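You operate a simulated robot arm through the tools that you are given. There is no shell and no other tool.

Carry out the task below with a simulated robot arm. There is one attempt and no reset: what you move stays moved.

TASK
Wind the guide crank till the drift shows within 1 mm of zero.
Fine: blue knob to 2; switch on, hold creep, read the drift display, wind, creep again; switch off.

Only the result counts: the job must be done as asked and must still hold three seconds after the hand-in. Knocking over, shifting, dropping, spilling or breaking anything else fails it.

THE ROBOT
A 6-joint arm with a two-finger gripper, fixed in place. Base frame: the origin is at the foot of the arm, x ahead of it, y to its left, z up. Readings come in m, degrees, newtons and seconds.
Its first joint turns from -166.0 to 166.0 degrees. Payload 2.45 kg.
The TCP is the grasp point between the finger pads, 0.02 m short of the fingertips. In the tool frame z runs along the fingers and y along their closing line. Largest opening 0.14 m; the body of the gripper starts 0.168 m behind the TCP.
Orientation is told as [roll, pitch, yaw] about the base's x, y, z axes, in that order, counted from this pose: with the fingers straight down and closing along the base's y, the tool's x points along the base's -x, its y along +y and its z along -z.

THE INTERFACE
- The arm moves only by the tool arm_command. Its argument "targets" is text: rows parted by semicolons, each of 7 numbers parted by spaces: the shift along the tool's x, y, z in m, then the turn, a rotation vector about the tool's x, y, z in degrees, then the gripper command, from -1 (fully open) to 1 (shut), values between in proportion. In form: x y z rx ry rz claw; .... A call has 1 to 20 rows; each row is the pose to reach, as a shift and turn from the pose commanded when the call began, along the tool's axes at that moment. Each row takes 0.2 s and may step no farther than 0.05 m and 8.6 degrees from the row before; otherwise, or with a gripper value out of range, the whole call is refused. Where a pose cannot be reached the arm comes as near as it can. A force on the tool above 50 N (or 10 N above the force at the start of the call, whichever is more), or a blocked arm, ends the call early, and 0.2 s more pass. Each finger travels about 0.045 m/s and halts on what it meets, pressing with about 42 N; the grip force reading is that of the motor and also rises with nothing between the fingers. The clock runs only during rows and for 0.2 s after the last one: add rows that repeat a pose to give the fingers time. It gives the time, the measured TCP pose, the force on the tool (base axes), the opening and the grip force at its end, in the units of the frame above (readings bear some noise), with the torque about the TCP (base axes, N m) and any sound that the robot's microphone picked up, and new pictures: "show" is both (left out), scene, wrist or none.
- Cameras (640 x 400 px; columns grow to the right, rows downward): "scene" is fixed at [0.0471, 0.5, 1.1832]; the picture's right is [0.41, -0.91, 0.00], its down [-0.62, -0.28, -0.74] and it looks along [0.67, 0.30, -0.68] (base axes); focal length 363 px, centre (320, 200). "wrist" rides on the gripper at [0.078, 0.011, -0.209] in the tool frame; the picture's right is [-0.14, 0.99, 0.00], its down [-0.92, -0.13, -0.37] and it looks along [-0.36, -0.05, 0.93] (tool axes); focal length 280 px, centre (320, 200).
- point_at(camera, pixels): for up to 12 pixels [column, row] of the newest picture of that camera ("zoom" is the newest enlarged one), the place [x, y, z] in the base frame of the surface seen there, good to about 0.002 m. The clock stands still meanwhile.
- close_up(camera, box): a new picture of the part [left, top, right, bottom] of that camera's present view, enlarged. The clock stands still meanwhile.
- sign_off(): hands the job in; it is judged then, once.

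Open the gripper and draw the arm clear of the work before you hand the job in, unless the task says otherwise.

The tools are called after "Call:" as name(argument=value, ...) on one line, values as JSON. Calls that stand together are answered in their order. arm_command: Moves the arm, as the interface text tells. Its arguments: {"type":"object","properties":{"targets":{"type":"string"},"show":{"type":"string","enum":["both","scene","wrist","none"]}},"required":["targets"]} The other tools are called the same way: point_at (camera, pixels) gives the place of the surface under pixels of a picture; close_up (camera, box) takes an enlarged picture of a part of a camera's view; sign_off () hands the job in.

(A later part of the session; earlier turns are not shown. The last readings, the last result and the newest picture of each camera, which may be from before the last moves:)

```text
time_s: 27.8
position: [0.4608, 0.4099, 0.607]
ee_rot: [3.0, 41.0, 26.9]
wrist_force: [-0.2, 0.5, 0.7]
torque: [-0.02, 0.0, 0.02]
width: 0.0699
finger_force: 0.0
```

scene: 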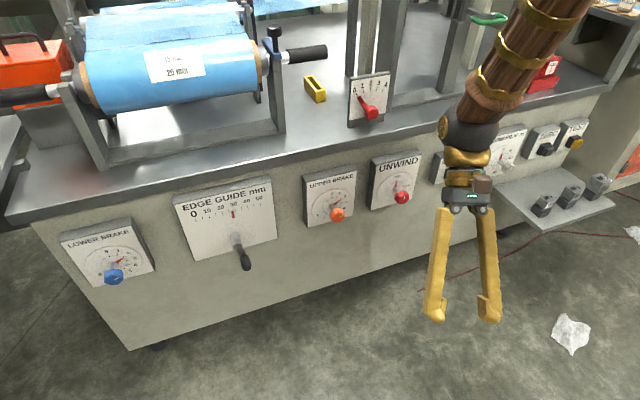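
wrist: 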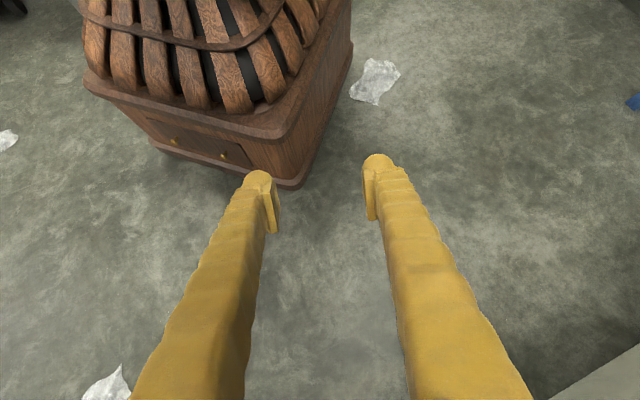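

Continuing the swing: 119° more to point left-outward.

Call:
arm_command(targets="0 0 0 -5.6 -0.34 6.4 0; 0 0 0 -11.2 -0.67 12.8 0; 0 0 0 -16.8 -1 19.2 0; 0 0 0 -22.4 -1.3 25.6 0; 0 0 0 -27.9 -1.7 32 0; 0 0 0 -33.5 -2 38.4 0; 0 0 0 -39.1 -2.35 44.8 0; 0 0 0 -44.7 -2.7 51.2 0; 0 0 0 -50.3 -3 57.6 0; 0 0 0 -55.9 -3.36 64 0; 0 0 0 -61.5 -3.7 70.4 0; 0 0 0 -67.1 -4 76.8 0; 0 0 0 -72.7 -4.4 83.2 0; 0 0 0 -78.3 -4.7 89.6 0")

```text
time_s: 30.8
position: [0.4625, 0.4101, 0.6042]
ee_rot: [3.0, 41.1, -92.0]
wrist_force: [-0.8, 0.5, 0.1]
torque: [0.03, -0.02, -0.01]
width: 0.0697
finger_force: 0.1
```

scene: 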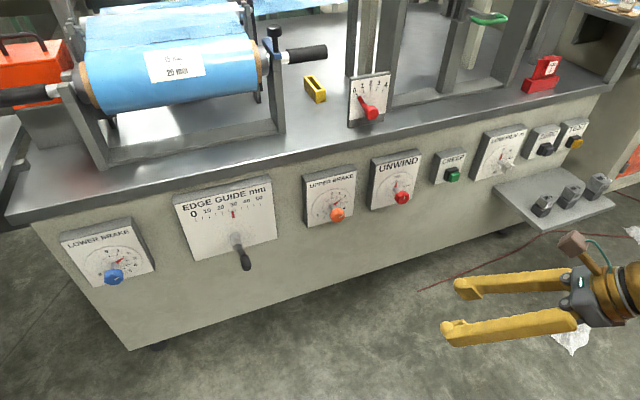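
wrist: 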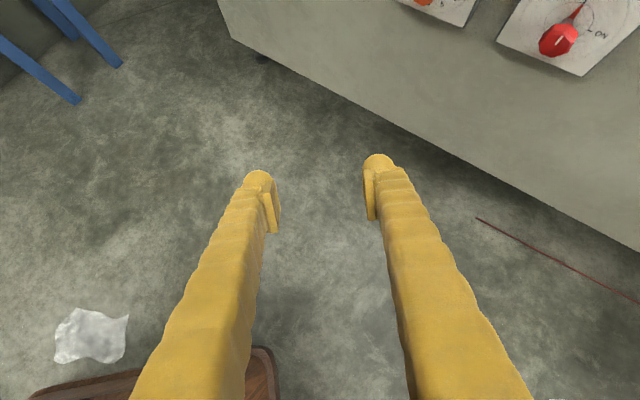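

Now the tool points left-outward (az ~83°, 49° down). I move toward the UNWIND knob while raising the tool to horizontal at az 50° (forearm roll on the other side).

Call:
arm_command(targets="0.0061 0.0335 0.0195 -4.1 5.81 2.18 0; 0.0121 0.067 0.039 -8.2 11.63 4.35 0; 0.0182 0.1004 0.0585 -12.3 17.44 6.53 0; 0.0243 0.1339 0.0781 -16.4 23.25 8.7 0; 0.0303 0.1674 0.0976 -20.5 29.06 10.88 0; 0.0364 0.2009 0.1171 -24.6 34.88 13.05 0; 0.0424 0.2343 0.1366 -28.7 40.69 15.23 0; 0.0485 0.2678 0.1561 -32.8 46.5 17.4 0; 0.0485 0.2678 0.1561 -32.8 46.5 17.4 0")

Call:
close_up(camera="wrist", box=[230, 60, 410, 230])

```text
time_s: 32.8
position: [0.7425, 0.5281, 0.5283]
ee_rot: [-179.4, 89.9, 50.7]
wrist_force: [1.0, 0.6, -0.1]
torque: [0.0, 0.0, 0.02]
width: 0.0701
finger_force: 0.0
```

scene: 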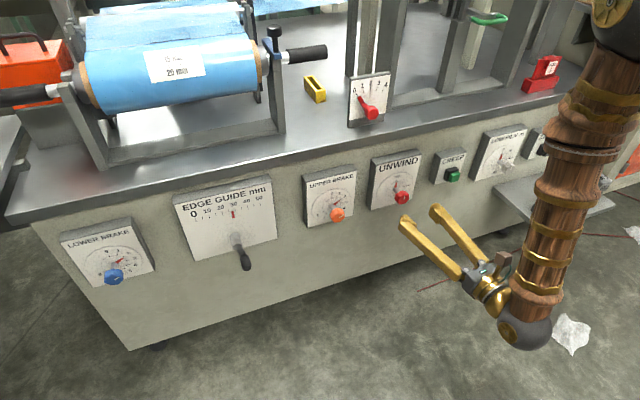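
wrist: 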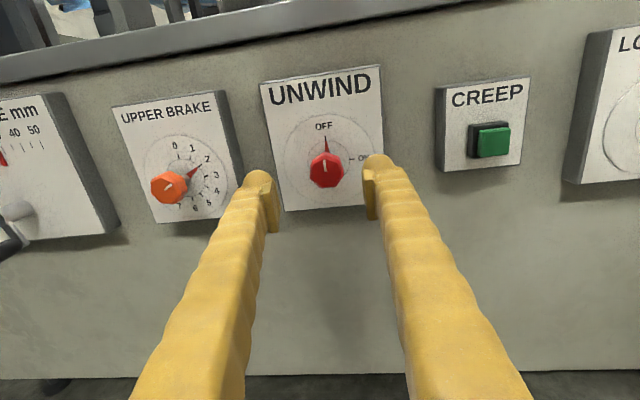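

```text
2.35 times, centred on (320, 145) of wrist
```

zoom: 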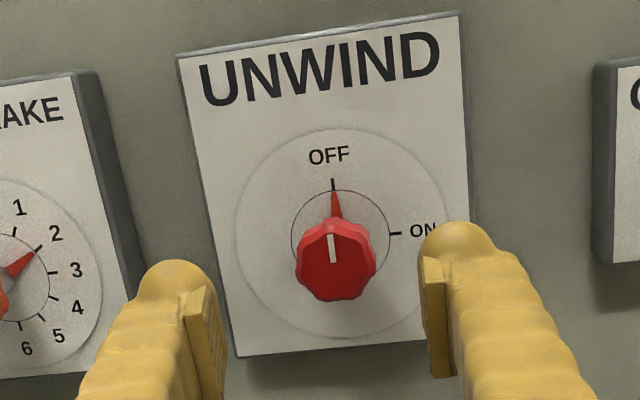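

Square and reachable now: OFF is at top, ON is 90° clockwise. I advance onto the red knob (tool az 48°) and close.

Call:
arm_command(targets="-0.003 0.004 0.03 -1 0 0 0; -0.0063 0.0069 0.06 -2 0 0 0; -0.0063 0.0069 0.0913 -2 0 0 0; -0.0063 0.0069 0.0913 -2 0 0 0; -0.0063 0.0069 0.0913 -2 0 0 0.6; -0.0063 0.0069 0.0913 -2 0 0 0.6; -0.0063 0.0069 0.0913 -2 0 0 0.6; -0.0063 0.0069 0.0913 -2 0 0 0.6")

Call:
close_up(camera="wrist", box=[250, 100, 390, 230])

```text
time_s: 34.6
position: [0.8062, 0.5926, 0.5229]
ee_rot: [162.3, 90.0, 30.3]
wrist_force: [16.6, -2.8, -3.2]
torque: [0.01, -0.01, -0.48]
width: 0.037
finger_force: 43.0
```

scene: 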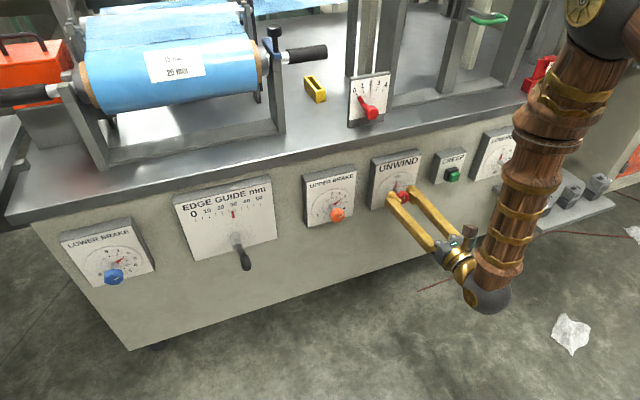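
wrist: 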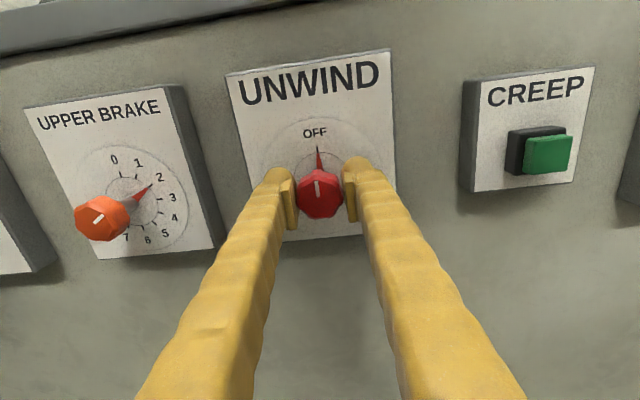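

```text
3.08 times, centred on (320, 165) of wrist
```

zoom: 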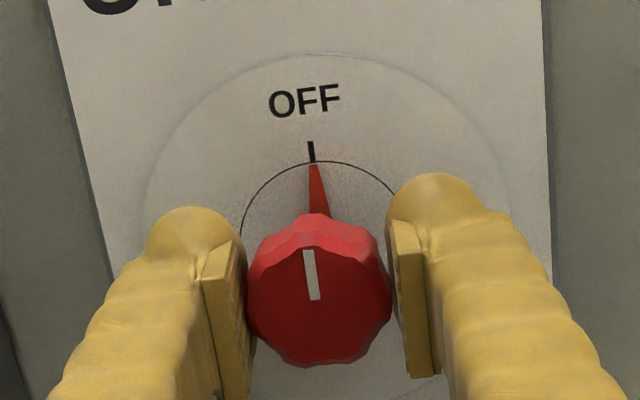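

The red knob is gripped with pointer at OFF. I turn it 90° clockwise toward ON.

Call:
arm_command(targets="0 0.0008 0 0 0 7.5 0.6; 0 0.0008 0 0 0 15 0.6; 0 0.0008 0 0 0 22.5 0.6; 0 0.0008 0 0 0 30 0.6; 0 0.0008 0 0 0 37.5 0.6; 0 0.0008 0 0 0 45 0.6; 0 0.0008 0 0 0 52.5 0.6; 0 0.0008 0 0 0 60 0.6; 0 0.0008 0 0 0 67.5 0.6; 0 0.0008 0 0 0 75 0.6; 0 0.0008 0 0 0 82.5 0.6; 0 0.0008 0 0 0 88 0.6; 0 0.0008 0 0 0 88 0.6")

Call:
close_up(camera="wrist", box=[250, 100, 390, 230])

```text
time_s: 35.9
position: [0.8056, 0.5922, 0.5229]
ee_rot: [-89.7, 50.9, 138.1]
wrist_force: [1.2, 0.5, -4.9]
torque: [-0.21, 0.18, -0.18]
width: 0.0369
finger_force: 45.0
stopped in row 6: the force on the tool passed its limit at 52 N (the readings are from after the stop); the commanded pose is now the measured one
```

scene: 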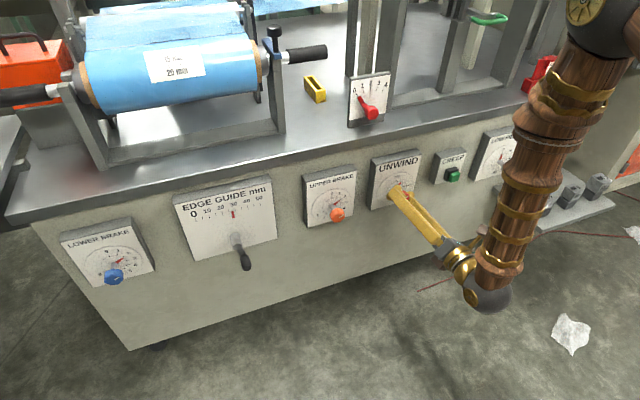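
wrist: 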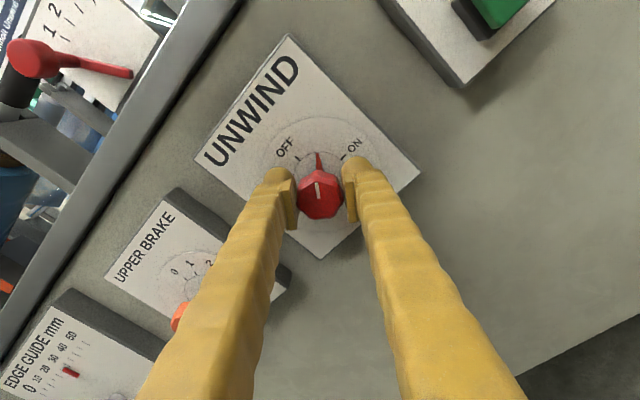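

```text
3.08 times, centred on (320, 165) of wrist
```

zoom: 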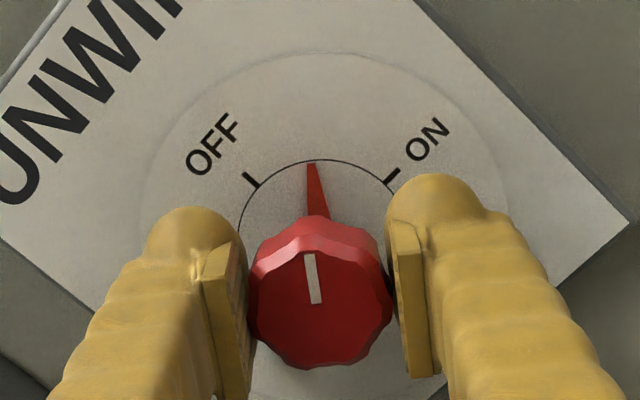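

The turn paused halfway (39°) on a side-load limit; loads are low again. I continue turning in smaller portions.

Call:
arm_command(targets="0 0 0 0 0 6 0.6; 0 0 0 0 0 12 0.6; 0 0 0 0 0 18 0.6; 0 0 0 0 0 24 0.6; 0 0 0 0 0 24 0.6", show="wrist")

```text
time_s: 37.1
position: [0.8051, 0.5927, 0.5235]
ee_rot: [-89.8, 26.7, 137.9]
wrist_force: [6.9, 13.4, -1.8]
torque: [-0.13, 0.13, 0.05]
width: 0.0368
finger_force: 45.1
```

wrist: 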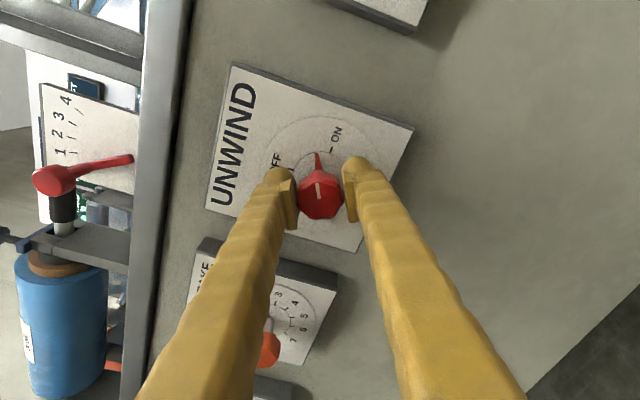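

Now about 63° turned. I continue the last ~27° and check against the ON tick.

Call:
arm_command(targets="0 0 0 0 0 6 0.6; 0 0 0 0 0 12 0.6; 0 0 0 0 0 18 0.6; 0 0 0 0 0 24 0.6; 0 0 0 0 0 27 0.6; 0 0 0 0 0 27 0.6", show="wrist")

Call:
close_up(camera="wrist", box=[250, 100, 390, 230])

```text
time_s: 38.5
position: [0.8048, 0.5914, 0.5226]
ee_rot: [-89.8, -0.2, 137.9]
wrist_force: [-9.6, -2.5, -5.1]
torque: [-0.05, -0.02, 0.08]
width: 0.0368
finger_force: 45.0
```

wrist: 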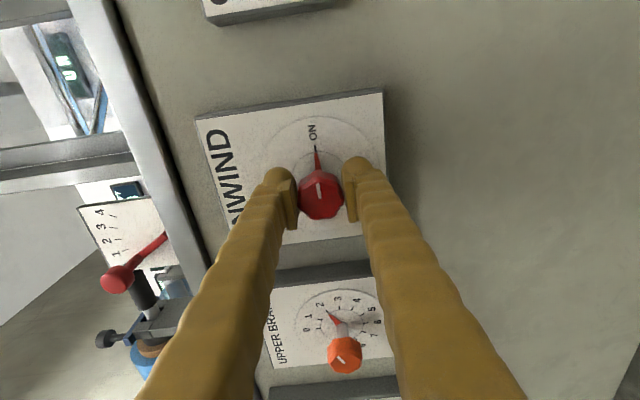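

```text
3.08 times, centred on (320, 165) of wrist
```

zoom: 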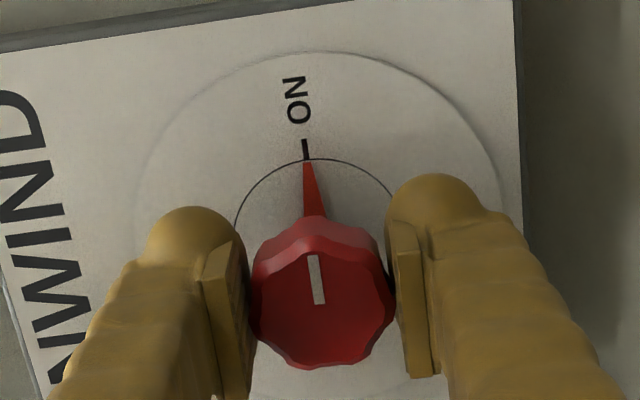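

The pointer is on ON. I release, then look at the left part of this view where the displays peek between machine parts.

Call:
arm_command(targets="0 0 0 0 0 0 0.2; 0 0 0 0 0 0 0; 0 0 0 0 0 0 0; 0 0 -0.03 0 0 0 0; 0 0 -0.05 0 0 0 0; 0 0 -0.05 0 0 0 0")

Call:
close_up(camera="wrist", box=[0, 0, 240, 400])

Call:
close_up(camera="wrist", box=[250, 80, 390, 210])

```text
time_s: 39.9
position: [0.7706, 0.5563, 0.5227]
ee_rot: [-89.9, -0.1, 137.9]
wrist_force: [0.3, -0.1, 0.0]
torque: [0.02, 0.0, -0.01]
width: 0.0699
finger_force: 0.0
```

scene: 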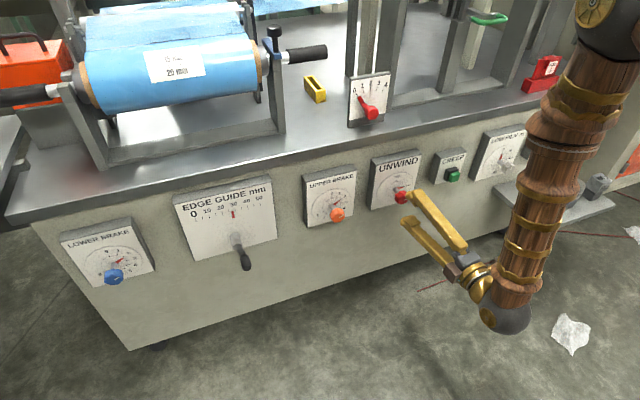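
wrist: 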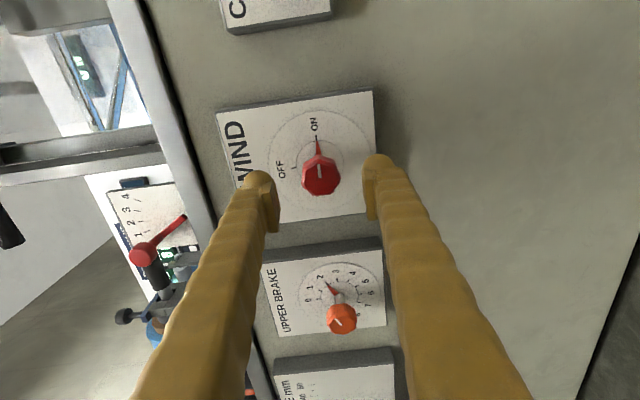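

```text
1.00 times, centred on (120, 200) of wrist (not enlarged: the box is as wide or as high as the picture)
```

zoom: 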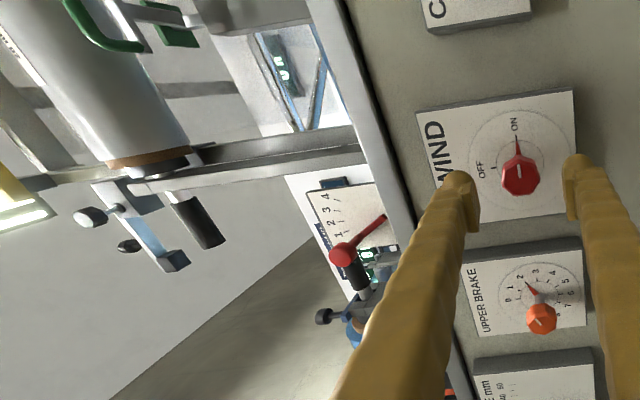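

```text
3.08 times, centred on (320, 145) of wrist
```

zoom: 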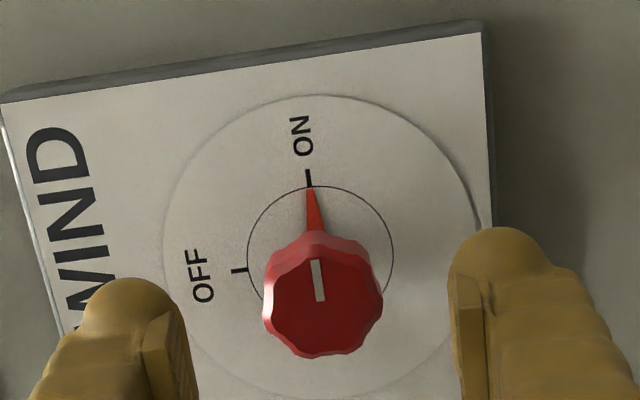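

The enlarged view can extend past the picture's edge, so maybe the scene camera can see the displays above its frame. I try that, to read EDGE DRIFT without needing the wrist camera.

Call:
close_up(camera="scene", box=[0, 0, 640, 2])

Call:
close_up(camera="scene", box=[60, -230, 200, -140])

```text
1.00 times, centred on (320, 1) of scene (not enlarged: the box is as wide or as high as the picture)
```

zoom: 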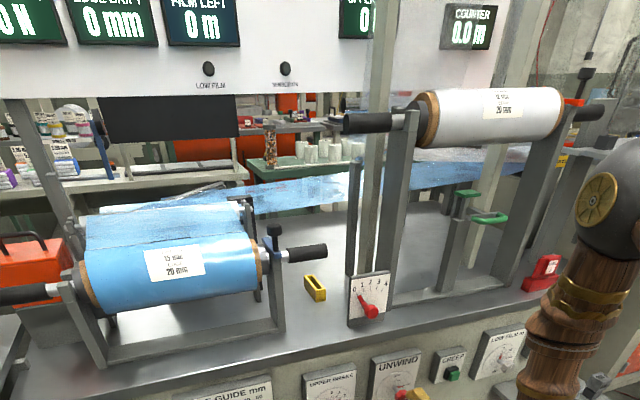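

```text
refused: -230 is not a number from 0 to 400
```

The scene close-up at the top edge shows the displays (EDGE DRIFT 0 mm at (110,20)), so I can read them while holding CREEP. Now I close the fingers, back off, roll upright and move in front of the green button.

Call:
arm_command(targets="0 0 -0.03 0 0 -8 0.2; 0.022 0 -0.03 0 0 -16 0.4; 0.044 -0.001 -0.03 0 0 -24 0.6; 0.066 -0.002 -0.03 0 0 -32 0.8; 0.088 -0.003 -0.03 0 0 -40 1; 0.11 -0.004 -0.03 0 0 -48 1; 0.13 -0.005 -0.02 0 0 -56 1; 0.15 -0.005 -0.01 0 0 -64 1; 0.165 -0.005 0 0 0 -72 1; 0.174 -0.005 0.01 0 0 -80 1; 0.174 -0.005 0.018 0 0 -88 1; 0.174 -0.005 0.018 0 0 -90 1")

```text
time_s: 42.5
position: [0.9126, 0.4521, 0.5275]
ee_rot: [-30.0, 89.8, -162.2]
wrist_force: [0.6, 0.3, -0.4]
torque: [-0.01, 0.01, 0.01]
width: 0.0001
finger_force: 29.3
```

scene: 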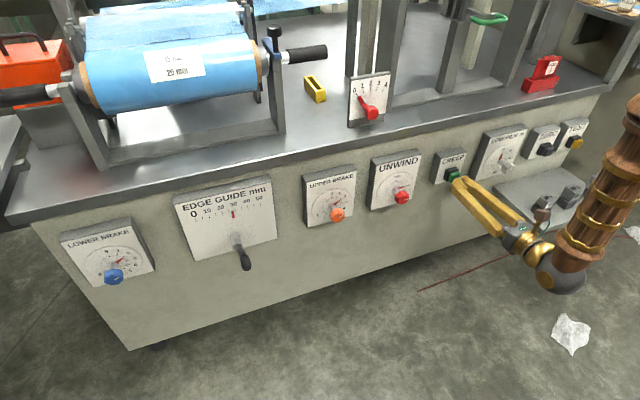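
wrist: 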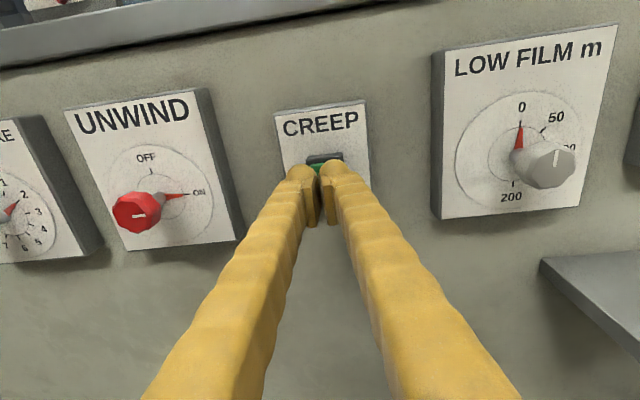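

UNWIND shows ON and the fingertips are right in front of the green button. I push in slowly and hold for a while, then read the display.

Call:
arm_command(targets="0 0 0.01 0 0 0 1; 0 0 0.016 0 0 0 1; 0 0 0.02 0 0 0 1; 0 0 0.023 0 0 0 1; 0 0 0.023 0 0 0 1; 0 0 0.023 0 0 0 1; 0 0 0.023 0 0 0 1; 0 0 0.023 0 0 0 1")

Call:
close_up(camera="scene", box=[0, 0, 640, 2])

```text
time_s: 44.3
position: [0.9284, 0.4685, 0.5274]
ee_rot: [-54.3, 89.8, 173.6]
wrist_force: [-8.8, -14.8, 4.7]
torque: [0.05, -0.11, -0.22]
width: 0.0003
finger_force: 29.0
heard: click
```

scene: 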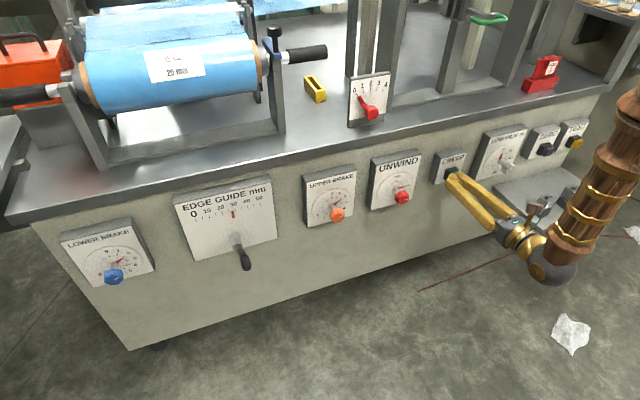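
wrist: 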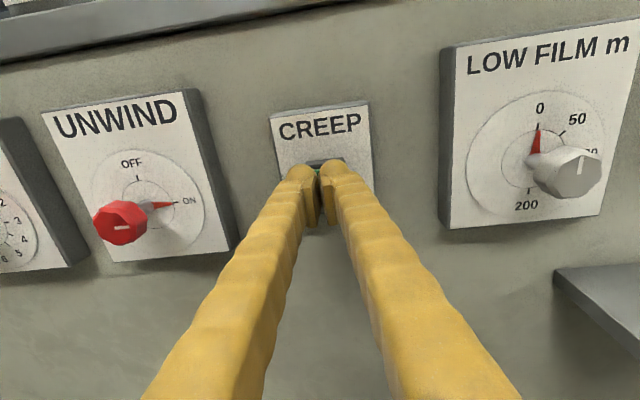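

```text
1.00 times, centred on (320, 1) of scene (not enlarged: the box is as wide or as high as the picture)
```

zoom: 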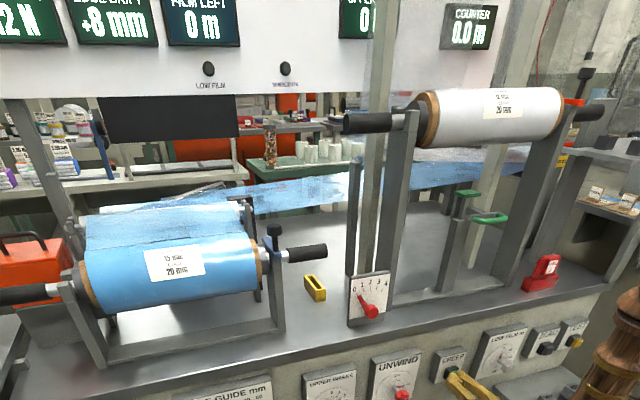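

CREEP clicked and EDGE DRIFT shows +8 mm. I keep holding a couple of seconds to see whether the reading settles.

Call:
arm_command(targets="0 0 0 0 0 0 1; 0 0 0 0 0 0 1; 0 0 0 0 0 0 1; 0 0 0 0 0 0 1; 0 0 0 0 0 0 1; 0 0 0 0 0 0 1; 0 0 0 0 0 0 1; 0 0 0 0 0 0 1; 0 0 0 0 0 0 1; 0 0 0 0 0 0 1", show="none")

Call:
close_up(camera="scene", box=[0, 0, 640, 2])

```text
time_s: 46.5
position: [0.9278, 0.4689, 0.5277]
ee_rot: [-52.3, 89.8, 175.6]
wrist_force: [-11.0, -12.5, -0.3]
torque: [0.01, -0.01, -0.17]
width: 0.0
finger_force: 29.7
```

```text
1.00 times, centred on (320, 1) of scene (not enlarged: the box is as wide or as high as the picture)
```

zoom: 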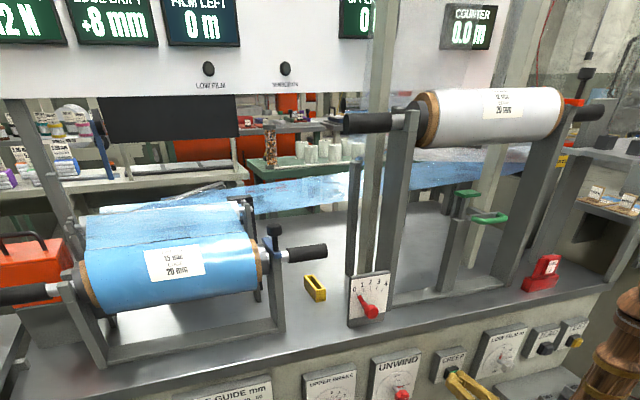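

Drift holds at +8 mm (guide pointer near 28). I release the button, back away, and check whether the display keeps its value.

Call:
arm_command(targets="0 0 -0.02 0 0 0 1; 0 0 -0.05 0 0 0 1; 0 0 -0.08 0 0 0 1; 0 0 -0.08 0 0 0 1", show="wrist")

Call:
close_up(camera="scene", box=[0, 0, 640, 2])

Call:
close_up(camera="scene", box=[175, 175, 285, 280])

```text
time_s: 47.5
position: [0.8753, 0.4092, 0.5266]
ee_rot: [-56.0, 89.8, 171.8]
wrist_force: [0.2, 0.3, -0.5]
torque: [-0.01, -0.02, 0.02]
width: 0.0
finger_force: 29.3
```

wrist: 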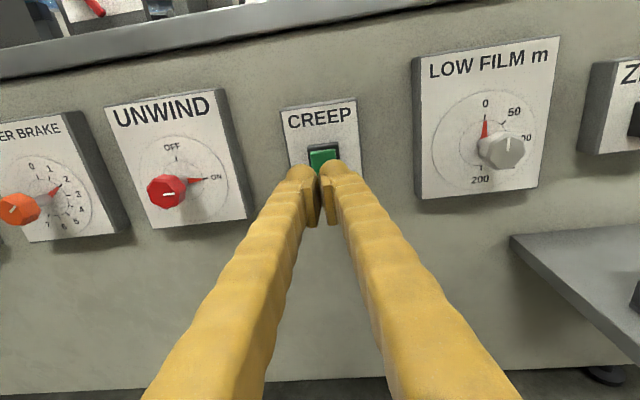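

```text
1.00 times, centred on (320, 1) of scene (not enlarged: the box is as wide or as high as the picture)
```

zoom: 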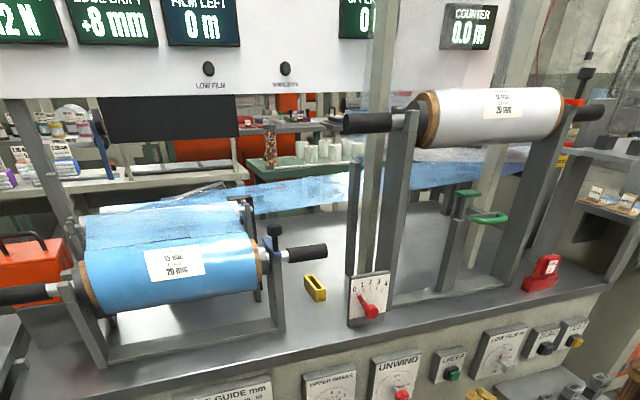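

```text
3.81 times, centred on (230, 228) of scene
```

zoom: 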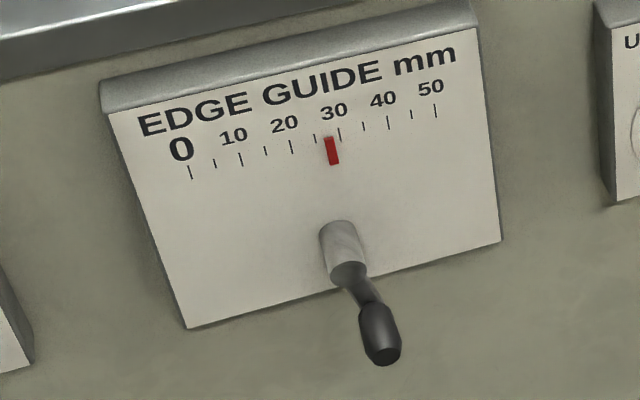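

The display keeps +8 mm after release. I measure the crank parts: hub (238,247), handle near end (243,257), handle tip (246,268).

Call:
point_at(camera="zoom", pixels=[[340, 235], [348, 270], [332, 250], [360, 285], [365, 305], [375, 318], [382, 345], [380, 358], [364, 330], [398, 330], [333, 150], [290, 148]])

```text
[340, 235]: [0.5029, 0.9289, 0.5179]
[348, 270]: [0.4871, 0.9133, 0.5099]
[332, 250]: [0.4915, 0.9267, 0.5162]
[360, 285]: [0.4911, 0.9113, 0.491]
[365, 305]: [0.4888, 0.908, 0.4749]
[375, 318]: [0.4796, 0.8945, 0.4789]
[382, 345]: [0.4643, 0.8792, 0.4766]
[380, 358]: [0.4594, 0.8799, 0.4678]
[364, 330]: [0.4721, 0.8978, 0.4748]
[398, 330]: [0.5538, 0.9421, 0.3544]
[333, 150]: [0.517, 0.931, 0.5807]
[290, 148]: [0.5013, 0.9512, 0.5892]
```

Peg handle: axis at t≈-0.2955, z≈0.466, from d≈0.947 to 0.985, crank radius ≈0.041. I travel left to a standoff in front of it, rolling the gripper so it closes vertically (az 76° keeps the wrist in range).

Call:
arm_command(targets="-0.0043 -0.0414 0 1.58 -1.58 6.29 0.8; -0.0087 -0.0828 0 3.16 -3.16 12.57 0.6; -0.013 -0.1242 0 4.74 -4.74 18.86 0.4; -0.0173 -0.1656 0 6.31 -6.31 25.14 0.3; -0.0216 -0.207 0 7.89 -7.89 31.43 0.3; -0.026 -0.2484 0 9.47 -9.47 37.71 0.3; -0.0303 -0.2898 0 11.05 -11.05 44 0.3; -0.0346 -0.3312 0 12.63 -12.63 50.29 0.3; -0.039 -0.3726 0 14.21 -14.21 56.57 0.3; -0.0433 -0.414 0 15.79 -15.79 62.86 0.3; -0.0476 -0.4554 0 17.36 -17.36 69.14 0.3; -0.052 -0.4968 0 18.94 -18.94 75.43 0.3; -0.0563 -0.5382 0 20.52 -20.52 81.71 0.3; -0.0606 -0.5796 0 22.1 -22.1 88 0.3; -0.0606 -0.5796 0 22.1 -22.1 88 0.3")

```text
time_s: 50.7
position: [0.4452, 0.7988, 0.4702]
ee_rot: [-90.1, -0.1, 166.2]
wrist_force: [-0.2, 0.1, -0.9]
torque: [-0.01, -0.03, 0.03]
width: 0.0492
finger_force: 0.1
```

scene: 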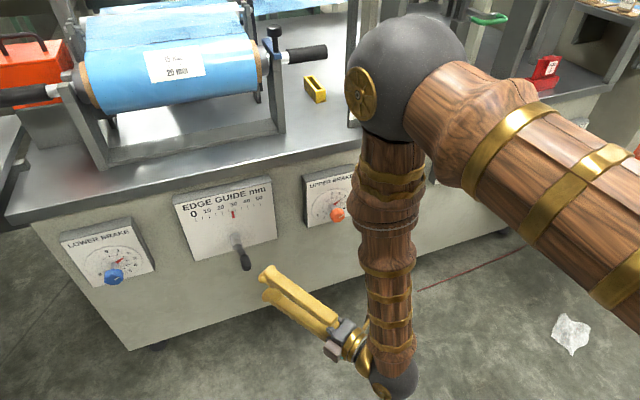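
wrist: 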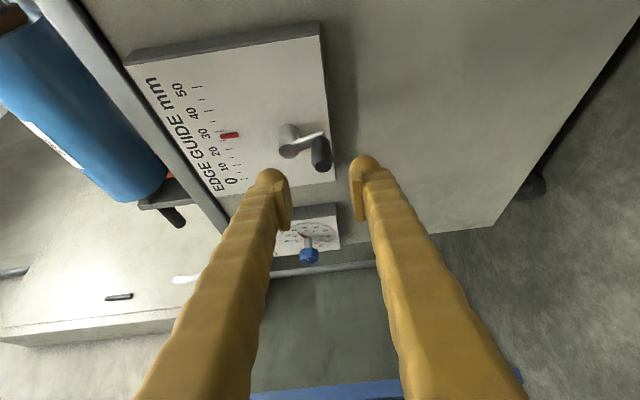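

The wrist view shows the crank peg at (322,155) centred between the fingers. I measure it before advancing.

Call:
close_up(camera="wrist", box=[250, 90, 390, 210])

Call:
point_at(camera="wrist", pixels=[[322, 150], [322, 160], [322, 168], [315, 160], [329, 160], [318, 142], [290, 145], [300, 138], [326, 140]])

```text
3.33 times, centred on (320, 150) of wrist
```

zoom: 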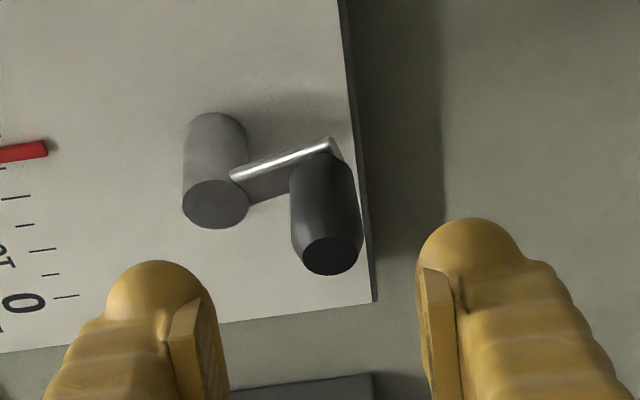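

```text
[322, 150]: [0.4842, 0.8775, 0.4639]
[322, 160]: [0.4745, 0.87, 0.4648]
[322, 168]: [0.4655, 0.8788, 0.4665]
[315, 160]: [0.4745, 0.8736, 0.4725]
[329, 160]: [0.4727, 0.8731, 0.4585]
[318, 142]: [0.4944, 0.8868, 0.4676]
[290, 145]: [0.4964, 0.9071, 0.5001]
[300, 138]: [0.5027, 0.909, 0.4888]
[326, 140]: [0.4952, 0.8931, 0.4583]
```

Peg axis is at t≈-0.291, z≈0.4655. I slide the fingers over its outer part and close on it.

Call:
arm_command(targets="0.003 0.003 0.03 0 0 0 0.3; 0.005 0.0047 0.06 0 0 0 0.3; 0.005 0.0047 0.0874 0 0 0 0.3; 0.005 0.0047 0.0874 0 0 0 0.3; 0.005 0.0047 0.0874 0 0 0 0.8; 0.005 0.0047 0.0874 0 0 0 0.8; 0.005 0.0047 0.0874 0 0 0 0.8")

Call:
close_up(camera="wrist", box=[210, 70, 430, 230])

Call:
close_up(camera="scene", box=[175, 175, 285, 280])

```text
time_s: 52.3
position: [0.4724, 0.8829, 0.4631]
ee_rot: [-90.0, -0.2, 166.0]
wrist_force: [-3.8, -0.2, 20.2]
torque: [0.19, -0.11, 0.16]
width: 0.0269
finger_force: 10.2
```

scene: 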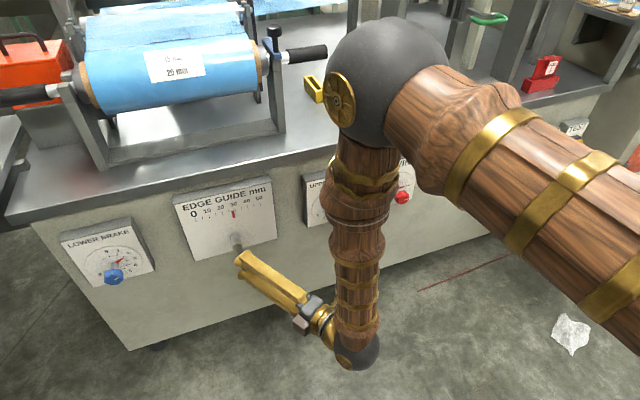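
wrist: 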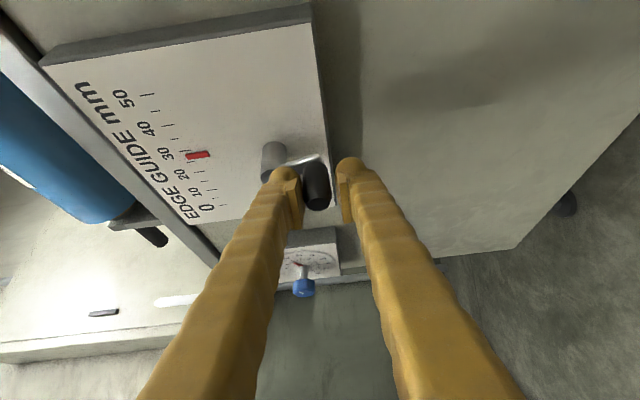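

```text
2.50 times, centred on (320, 150) of wrist
```

zoom: 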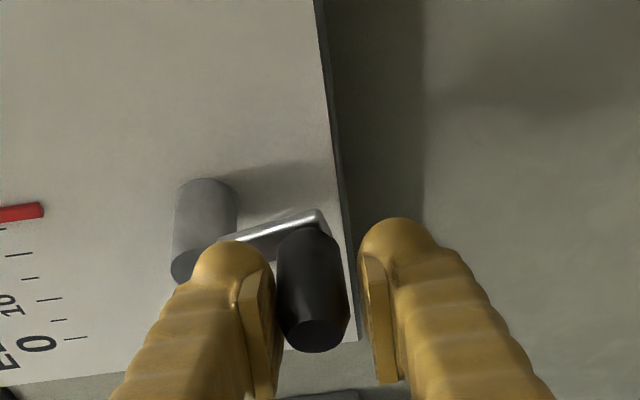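

```text
3.81 times, centred on (230, 228) of scene
```

zoom: 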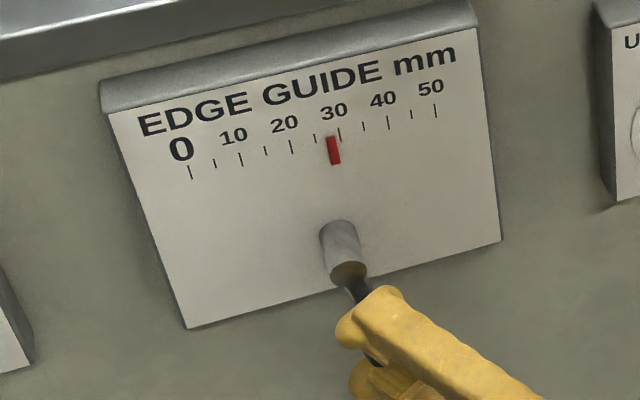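

The upper finger touches first (tool ~2-3 mm low, +20 N). I lift 2.5 mm and let the fingers finish closing.

Call:
arm_command(targets="0 -0.0015 0 0 0 0 0.8; 0 -0.0028 0 0 0 0 0.8; 0 -0.0028 0 0 0 0 0.8; 0 -0.0028 0 0 0 0 0.8", show="wrist")

Call:
close_up(camera="wrist", box=[210, 70, 430, 230])

```text
time_s: 53.3
position: [0.4703, 0.8828, 0.4652]
ee_rot: [-90.0, -0.2, 166.1]
wrist_force: [5.2, 4.9, 9.1]
torque: [0.08, 0.02, -0.16]
width: 0.0221
finger_force: 35.5
```

wrist: 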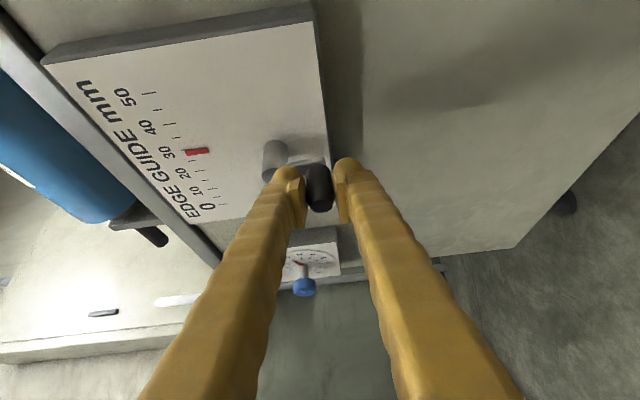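

```text
2.50 times, centred on (320, 150) of wrist
```

zoom: 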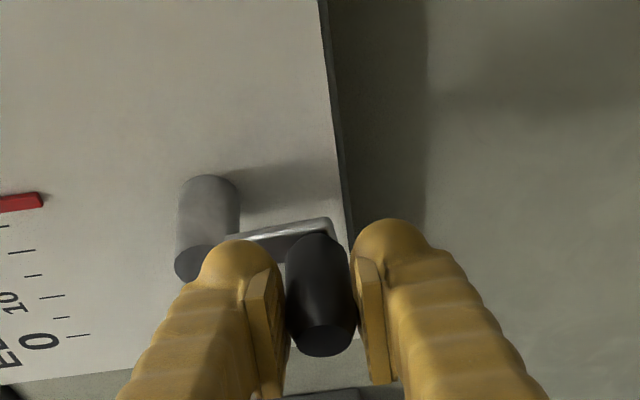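

The peg is gripped (0.022 m). I try winding counter-clockwise by ~48° around the hub (t≈-0.302, z≈0.508, radius ≈0.044) and watch the pointer.

Call:
arm_command(targets="0.005 -0.0019 -0.003 0 0 0 0.8; 0.0097 -0.0047 -0.0058 0 0 0 0.8; 0.014 -0.0081 -0.0084 0 0 0 0.8; 0.0179 -0.0123 -0.0108 0 0 0 0.8; 0.0212 -0.017 -0.0128 0 0 0 0.8; 0.0239 -0.0222 -0.0144 0 0 0 0.8; 0.0239 -0.0222 -0.0144 0 0 0 0.8", show="wrist")

Call:
close_up(camera="wrist", box=[210, 70, 430, 230])

Call:
close_up(camera="scene", box=[175, 175, 285, 280])

```text
time_s: 54.5
position: [0.4902, 0.8616, 0.4803]
ee_rot: [-89.7, -0.2, 165.9]
wrist_force: [5.4, -1.5, -3.0]
torque: [-0.06, 0.0, -0.06]
width: 0.022
finger_force: 45.1
stopped in row 6: the force on the tool passed its limit at 52 N (the readings are from after the stop); the commanded pose is now the measured one
```

wrist: 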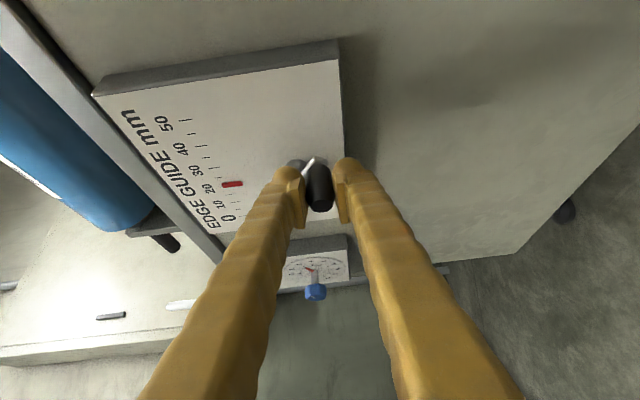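

```text
2.50 times, centred on (320, 150) of wrist
```

zoom: 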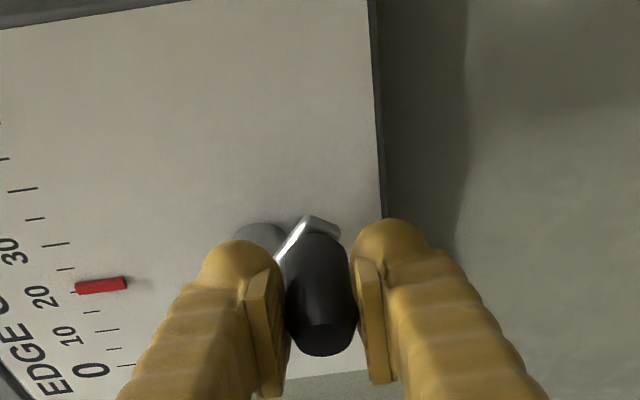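

```text
3.81 times, centred on (230, 228) of scene
```

zoom: 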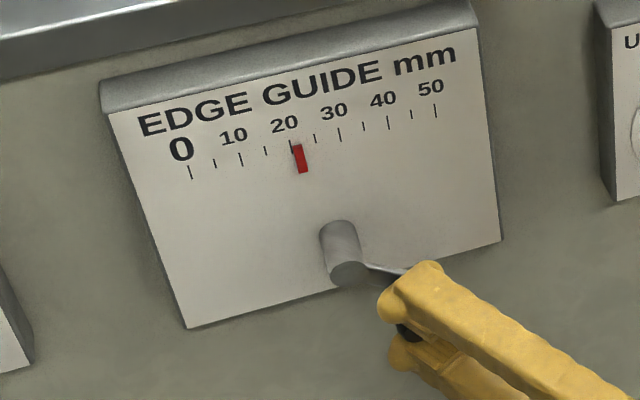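

The pointer moved down from ~28 to ~21.1 (about 0.16 mm per degree), so counter-clockwise is right. I wind about 6.6° more toward 20.

Call:
arm_command(targets="0.0014 -0.002 -0.0008 0 0 0 0.8; 0.0027 -0.0041 -0.0016 0 0 0 0.8; 0.0027 -0.0041 -0.0016 0 0 0 0.8; 0.0027 -0.0041 -0.0016 0 0 0 0.8", show="wrist")

Call:
close_up(camera="scene", box=[200, 190, 270, 235])

Call:
close_up(camera="wrist", box=[180, 120, 280, 240])

```text
time_s: 55.5
position: [0.4937, 0.8603, 0.485]
ee_rot: [-89.8, -0.2, 165.9]
wrist_force: [6.0, 4.6, -0.9]
torque: [-0.01, 0.01, -0.05]
width: 0.022
finger_force: 44.9
```

wrist: 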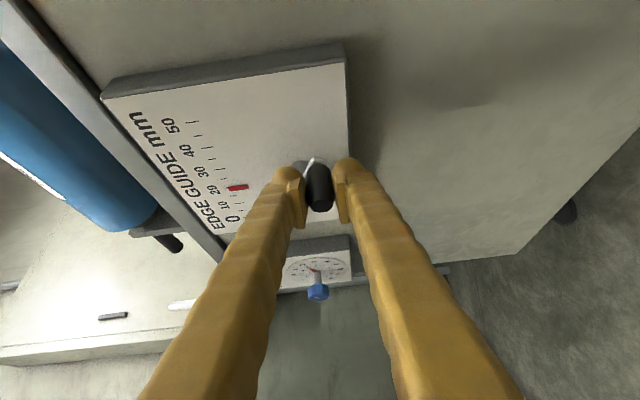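

```text
8.89 times, centred on (235, 212) of scene
```

zoom: 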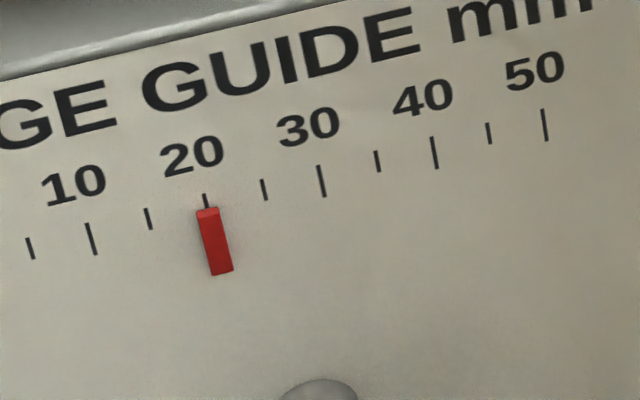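

```text
3.33 times, centred on (230, 180) of wrist
```

zoom: 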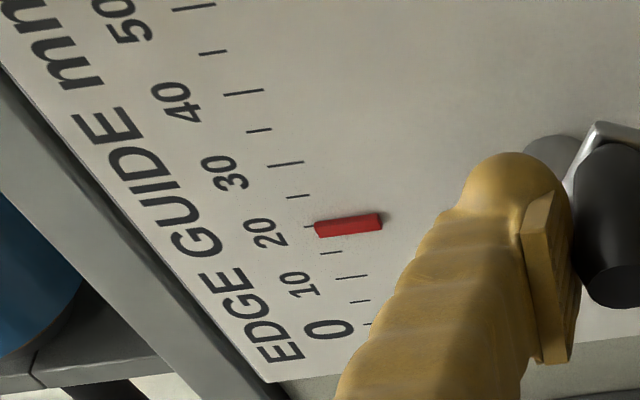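

The pointer now sits at 20. I open the fingers, withdraw along the tool axis, and check the pointer stays.

Call:
arm_command(targets="0 0 0 0 0 0 0.5; 0 0 0 0 0 0 0.3; 0 0 0 0 0 0 0.3; 0 0 -0.03 0 0 0 0.3; 0 0 -0.06 0 0 0 0.3; 0 0 -0.09 0 0 0 0.3; 0 0 -0.09 0 0 0 0.3")

Call:
close_up(camera="scene", box=[200, 190, 270, 235])

Call:
close_up(camera="scene", box=[0, 0, 640, 2])

```text
time_s: 57.1
position: [0.4734, 0.7751, 0.486]
ee_rot: [-89.8, -0.2, 165.8]
wrist_force: [-0.5, -0.4, -0.8]
torque: [-0.06, -0.04, 0.02]
width: 0.0489
finger_force: 0.1
```

scene: 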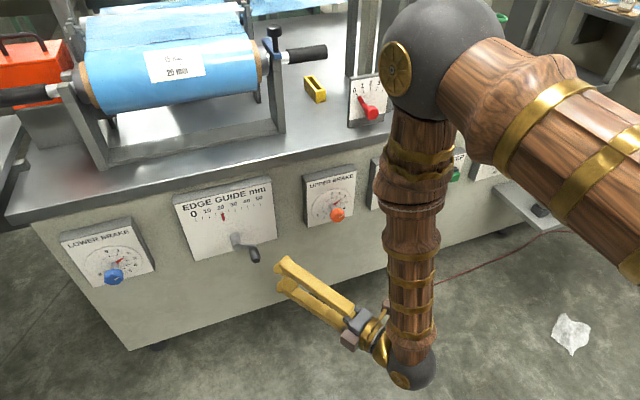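
wrist: 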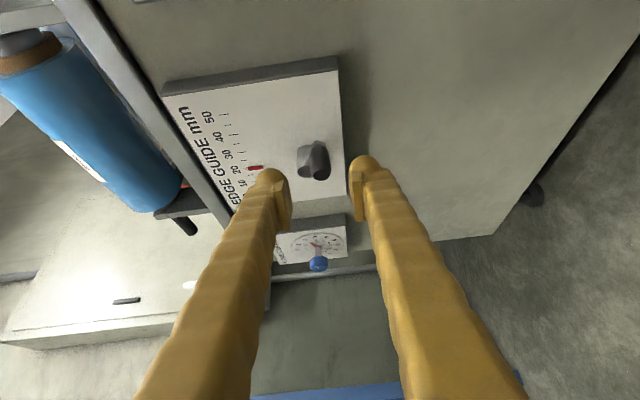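

```text
8.89 times, centred on (235, 212) of scene
```

zoom: 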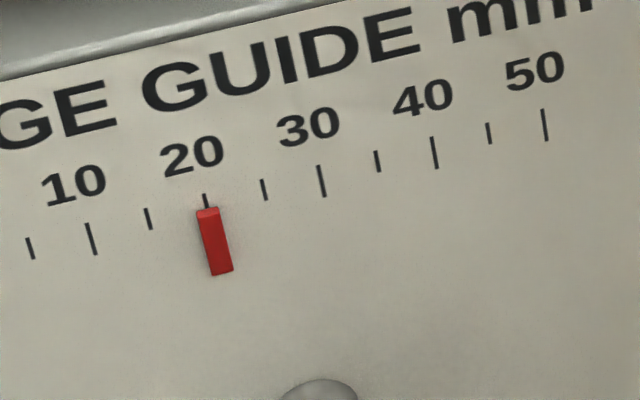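

```text
1.00 times, centred on (320, 1) of scene (not enlarged: the box is as wide or as high as the picture)
```

zoom: 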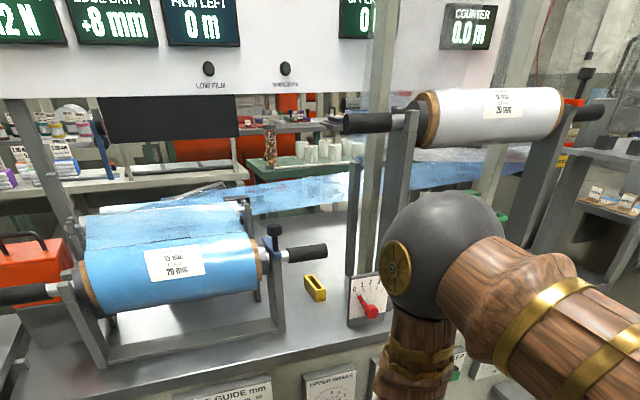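

Pointer stays at 20; the display will update with the next creep. I travel back to the CREEP button (reverse of the last transit) with fingers closing.

Call:
arm_command(targets="0.0342 -0.0029 -0.0183 -1.58 1.58 -6.29 0.3; 0.0685 -0.0058 -0.0366 -3.16 3.16 -12.57 0.5; 0.1027 -0.0087 -0.0549 -4.74 4.74 -18.86 0.7; 0.137 -0.0116 -0.0732 -6.31 6.31 -25.14 0.9; 0.1712 -0.0145 -0.0915 -7.89 7.89 -31.43 1; 0.2055 -0.0174 -0.1098 -9.47 9.47 -37.71 1; 0.2397 -0.0203 -0.128 -11.05 11.05 -44 1; 0.2739 -0.0232 -0.1463 -12.63 12.63 -50.29 1; 0.3082 -0.0261 -0.1646 -14.21 14.21 -56.57 1; 0.3424 -0.029 -0.1829 -15.79 15.79 -62.86 1; 0.3767 -0.0319 -0.2012 -17.36 17.36 -69.14 1; 0.4109 -0.0348 -0.2195 -18.94 18.94 -75.43 1; 0.4452 -0.0377 -0.2378 -20.52 20.52 -81.71 1; 0.4794 -0.0406 -0.2561 -22.1 22.1 -88 1; 0.4794 -0.0406 -0.2561 -22.1 22.1 -88 1")

```text
time_s: 60.3
position: [0.8742, 0.4066, 0.526]
ee_rot: [-0.5, 89.7, -132.8]
wrist_force: [0.0, -0.2, 0.3]
torque: [-0.02, 0.02, 0.0]
width: 0.0
finger_force: 29.1
```

scene: 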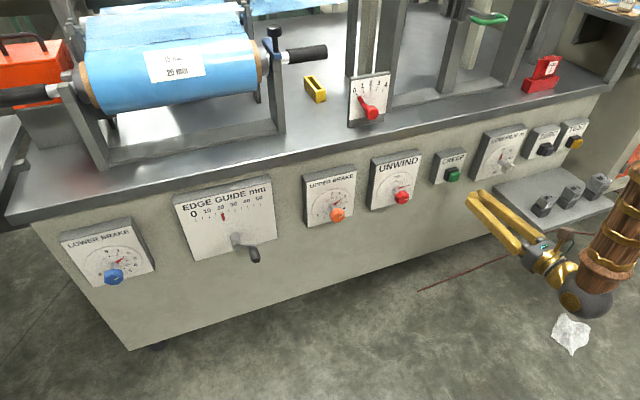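
wrist: 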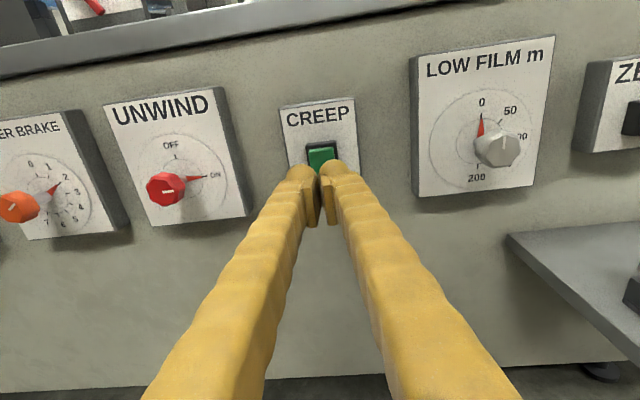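

I press CREEP again, hold it, and read the display.

Call:
arm_command(targets="0 -0.001 0.03 0 0 0 1; 0 -0.002 0.06 0 0 0 1; 0 -0.002 0.07 0 0 0 1; 0 -0.002 0.077 0 0 0 1; 0 -0.002 0.082 0 0 0 1; 0 -0.002 0.083 0 0 0 1; 0 -0.002 0.083 0 0 0 1; 0 -0.002 0.083 0 0 0 1; 0 -0.002 0.083 0 0 0 1; 0 -0.002 0.083 0 0 0 1; 0 -0.002 0.083 0 0 0 1; 0 -0.002 0.083 0 0 0 1; 0 -0.002 0.083 0 0 0 1; 0 -0.002 0.083 0 0 0 1; 0 -0.002 0.083 0 0 0 1")

Call:
close_up(camera="scene", box=[0, 0, 640, 2])

```text
time_s: 63.5
position: [0.9303, 0.4686, 0.5242]
ee_rot: [-18.1, 89.7, -150.5]
wrist_force: [-16.6, -12.8, 2.9]
torque: [0.08, -0.09, -0.14]
width: 0.0001
finger_force: 29.3
heard: click
```

scene: 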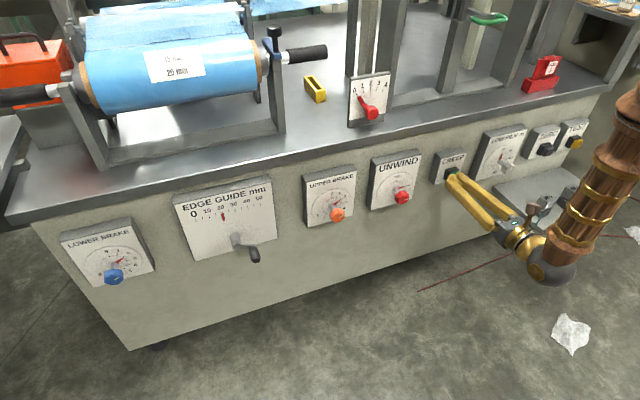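
wrist: 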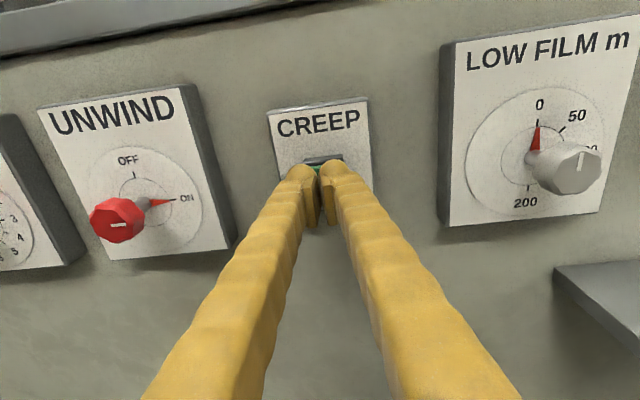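

```text
1.00 times, centred on (320, 1) of scene (not enlarged: the box is as wide or as high as the picture)
```

zoom: 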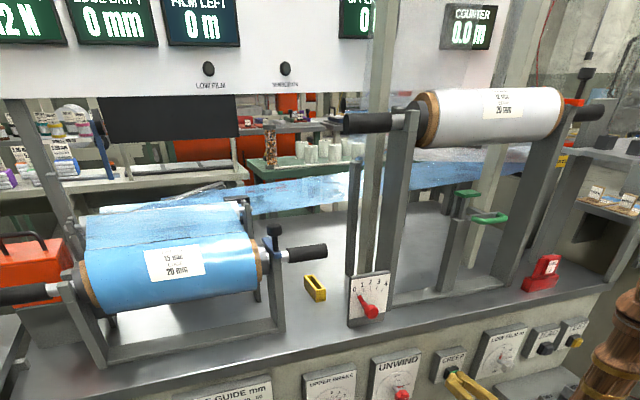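

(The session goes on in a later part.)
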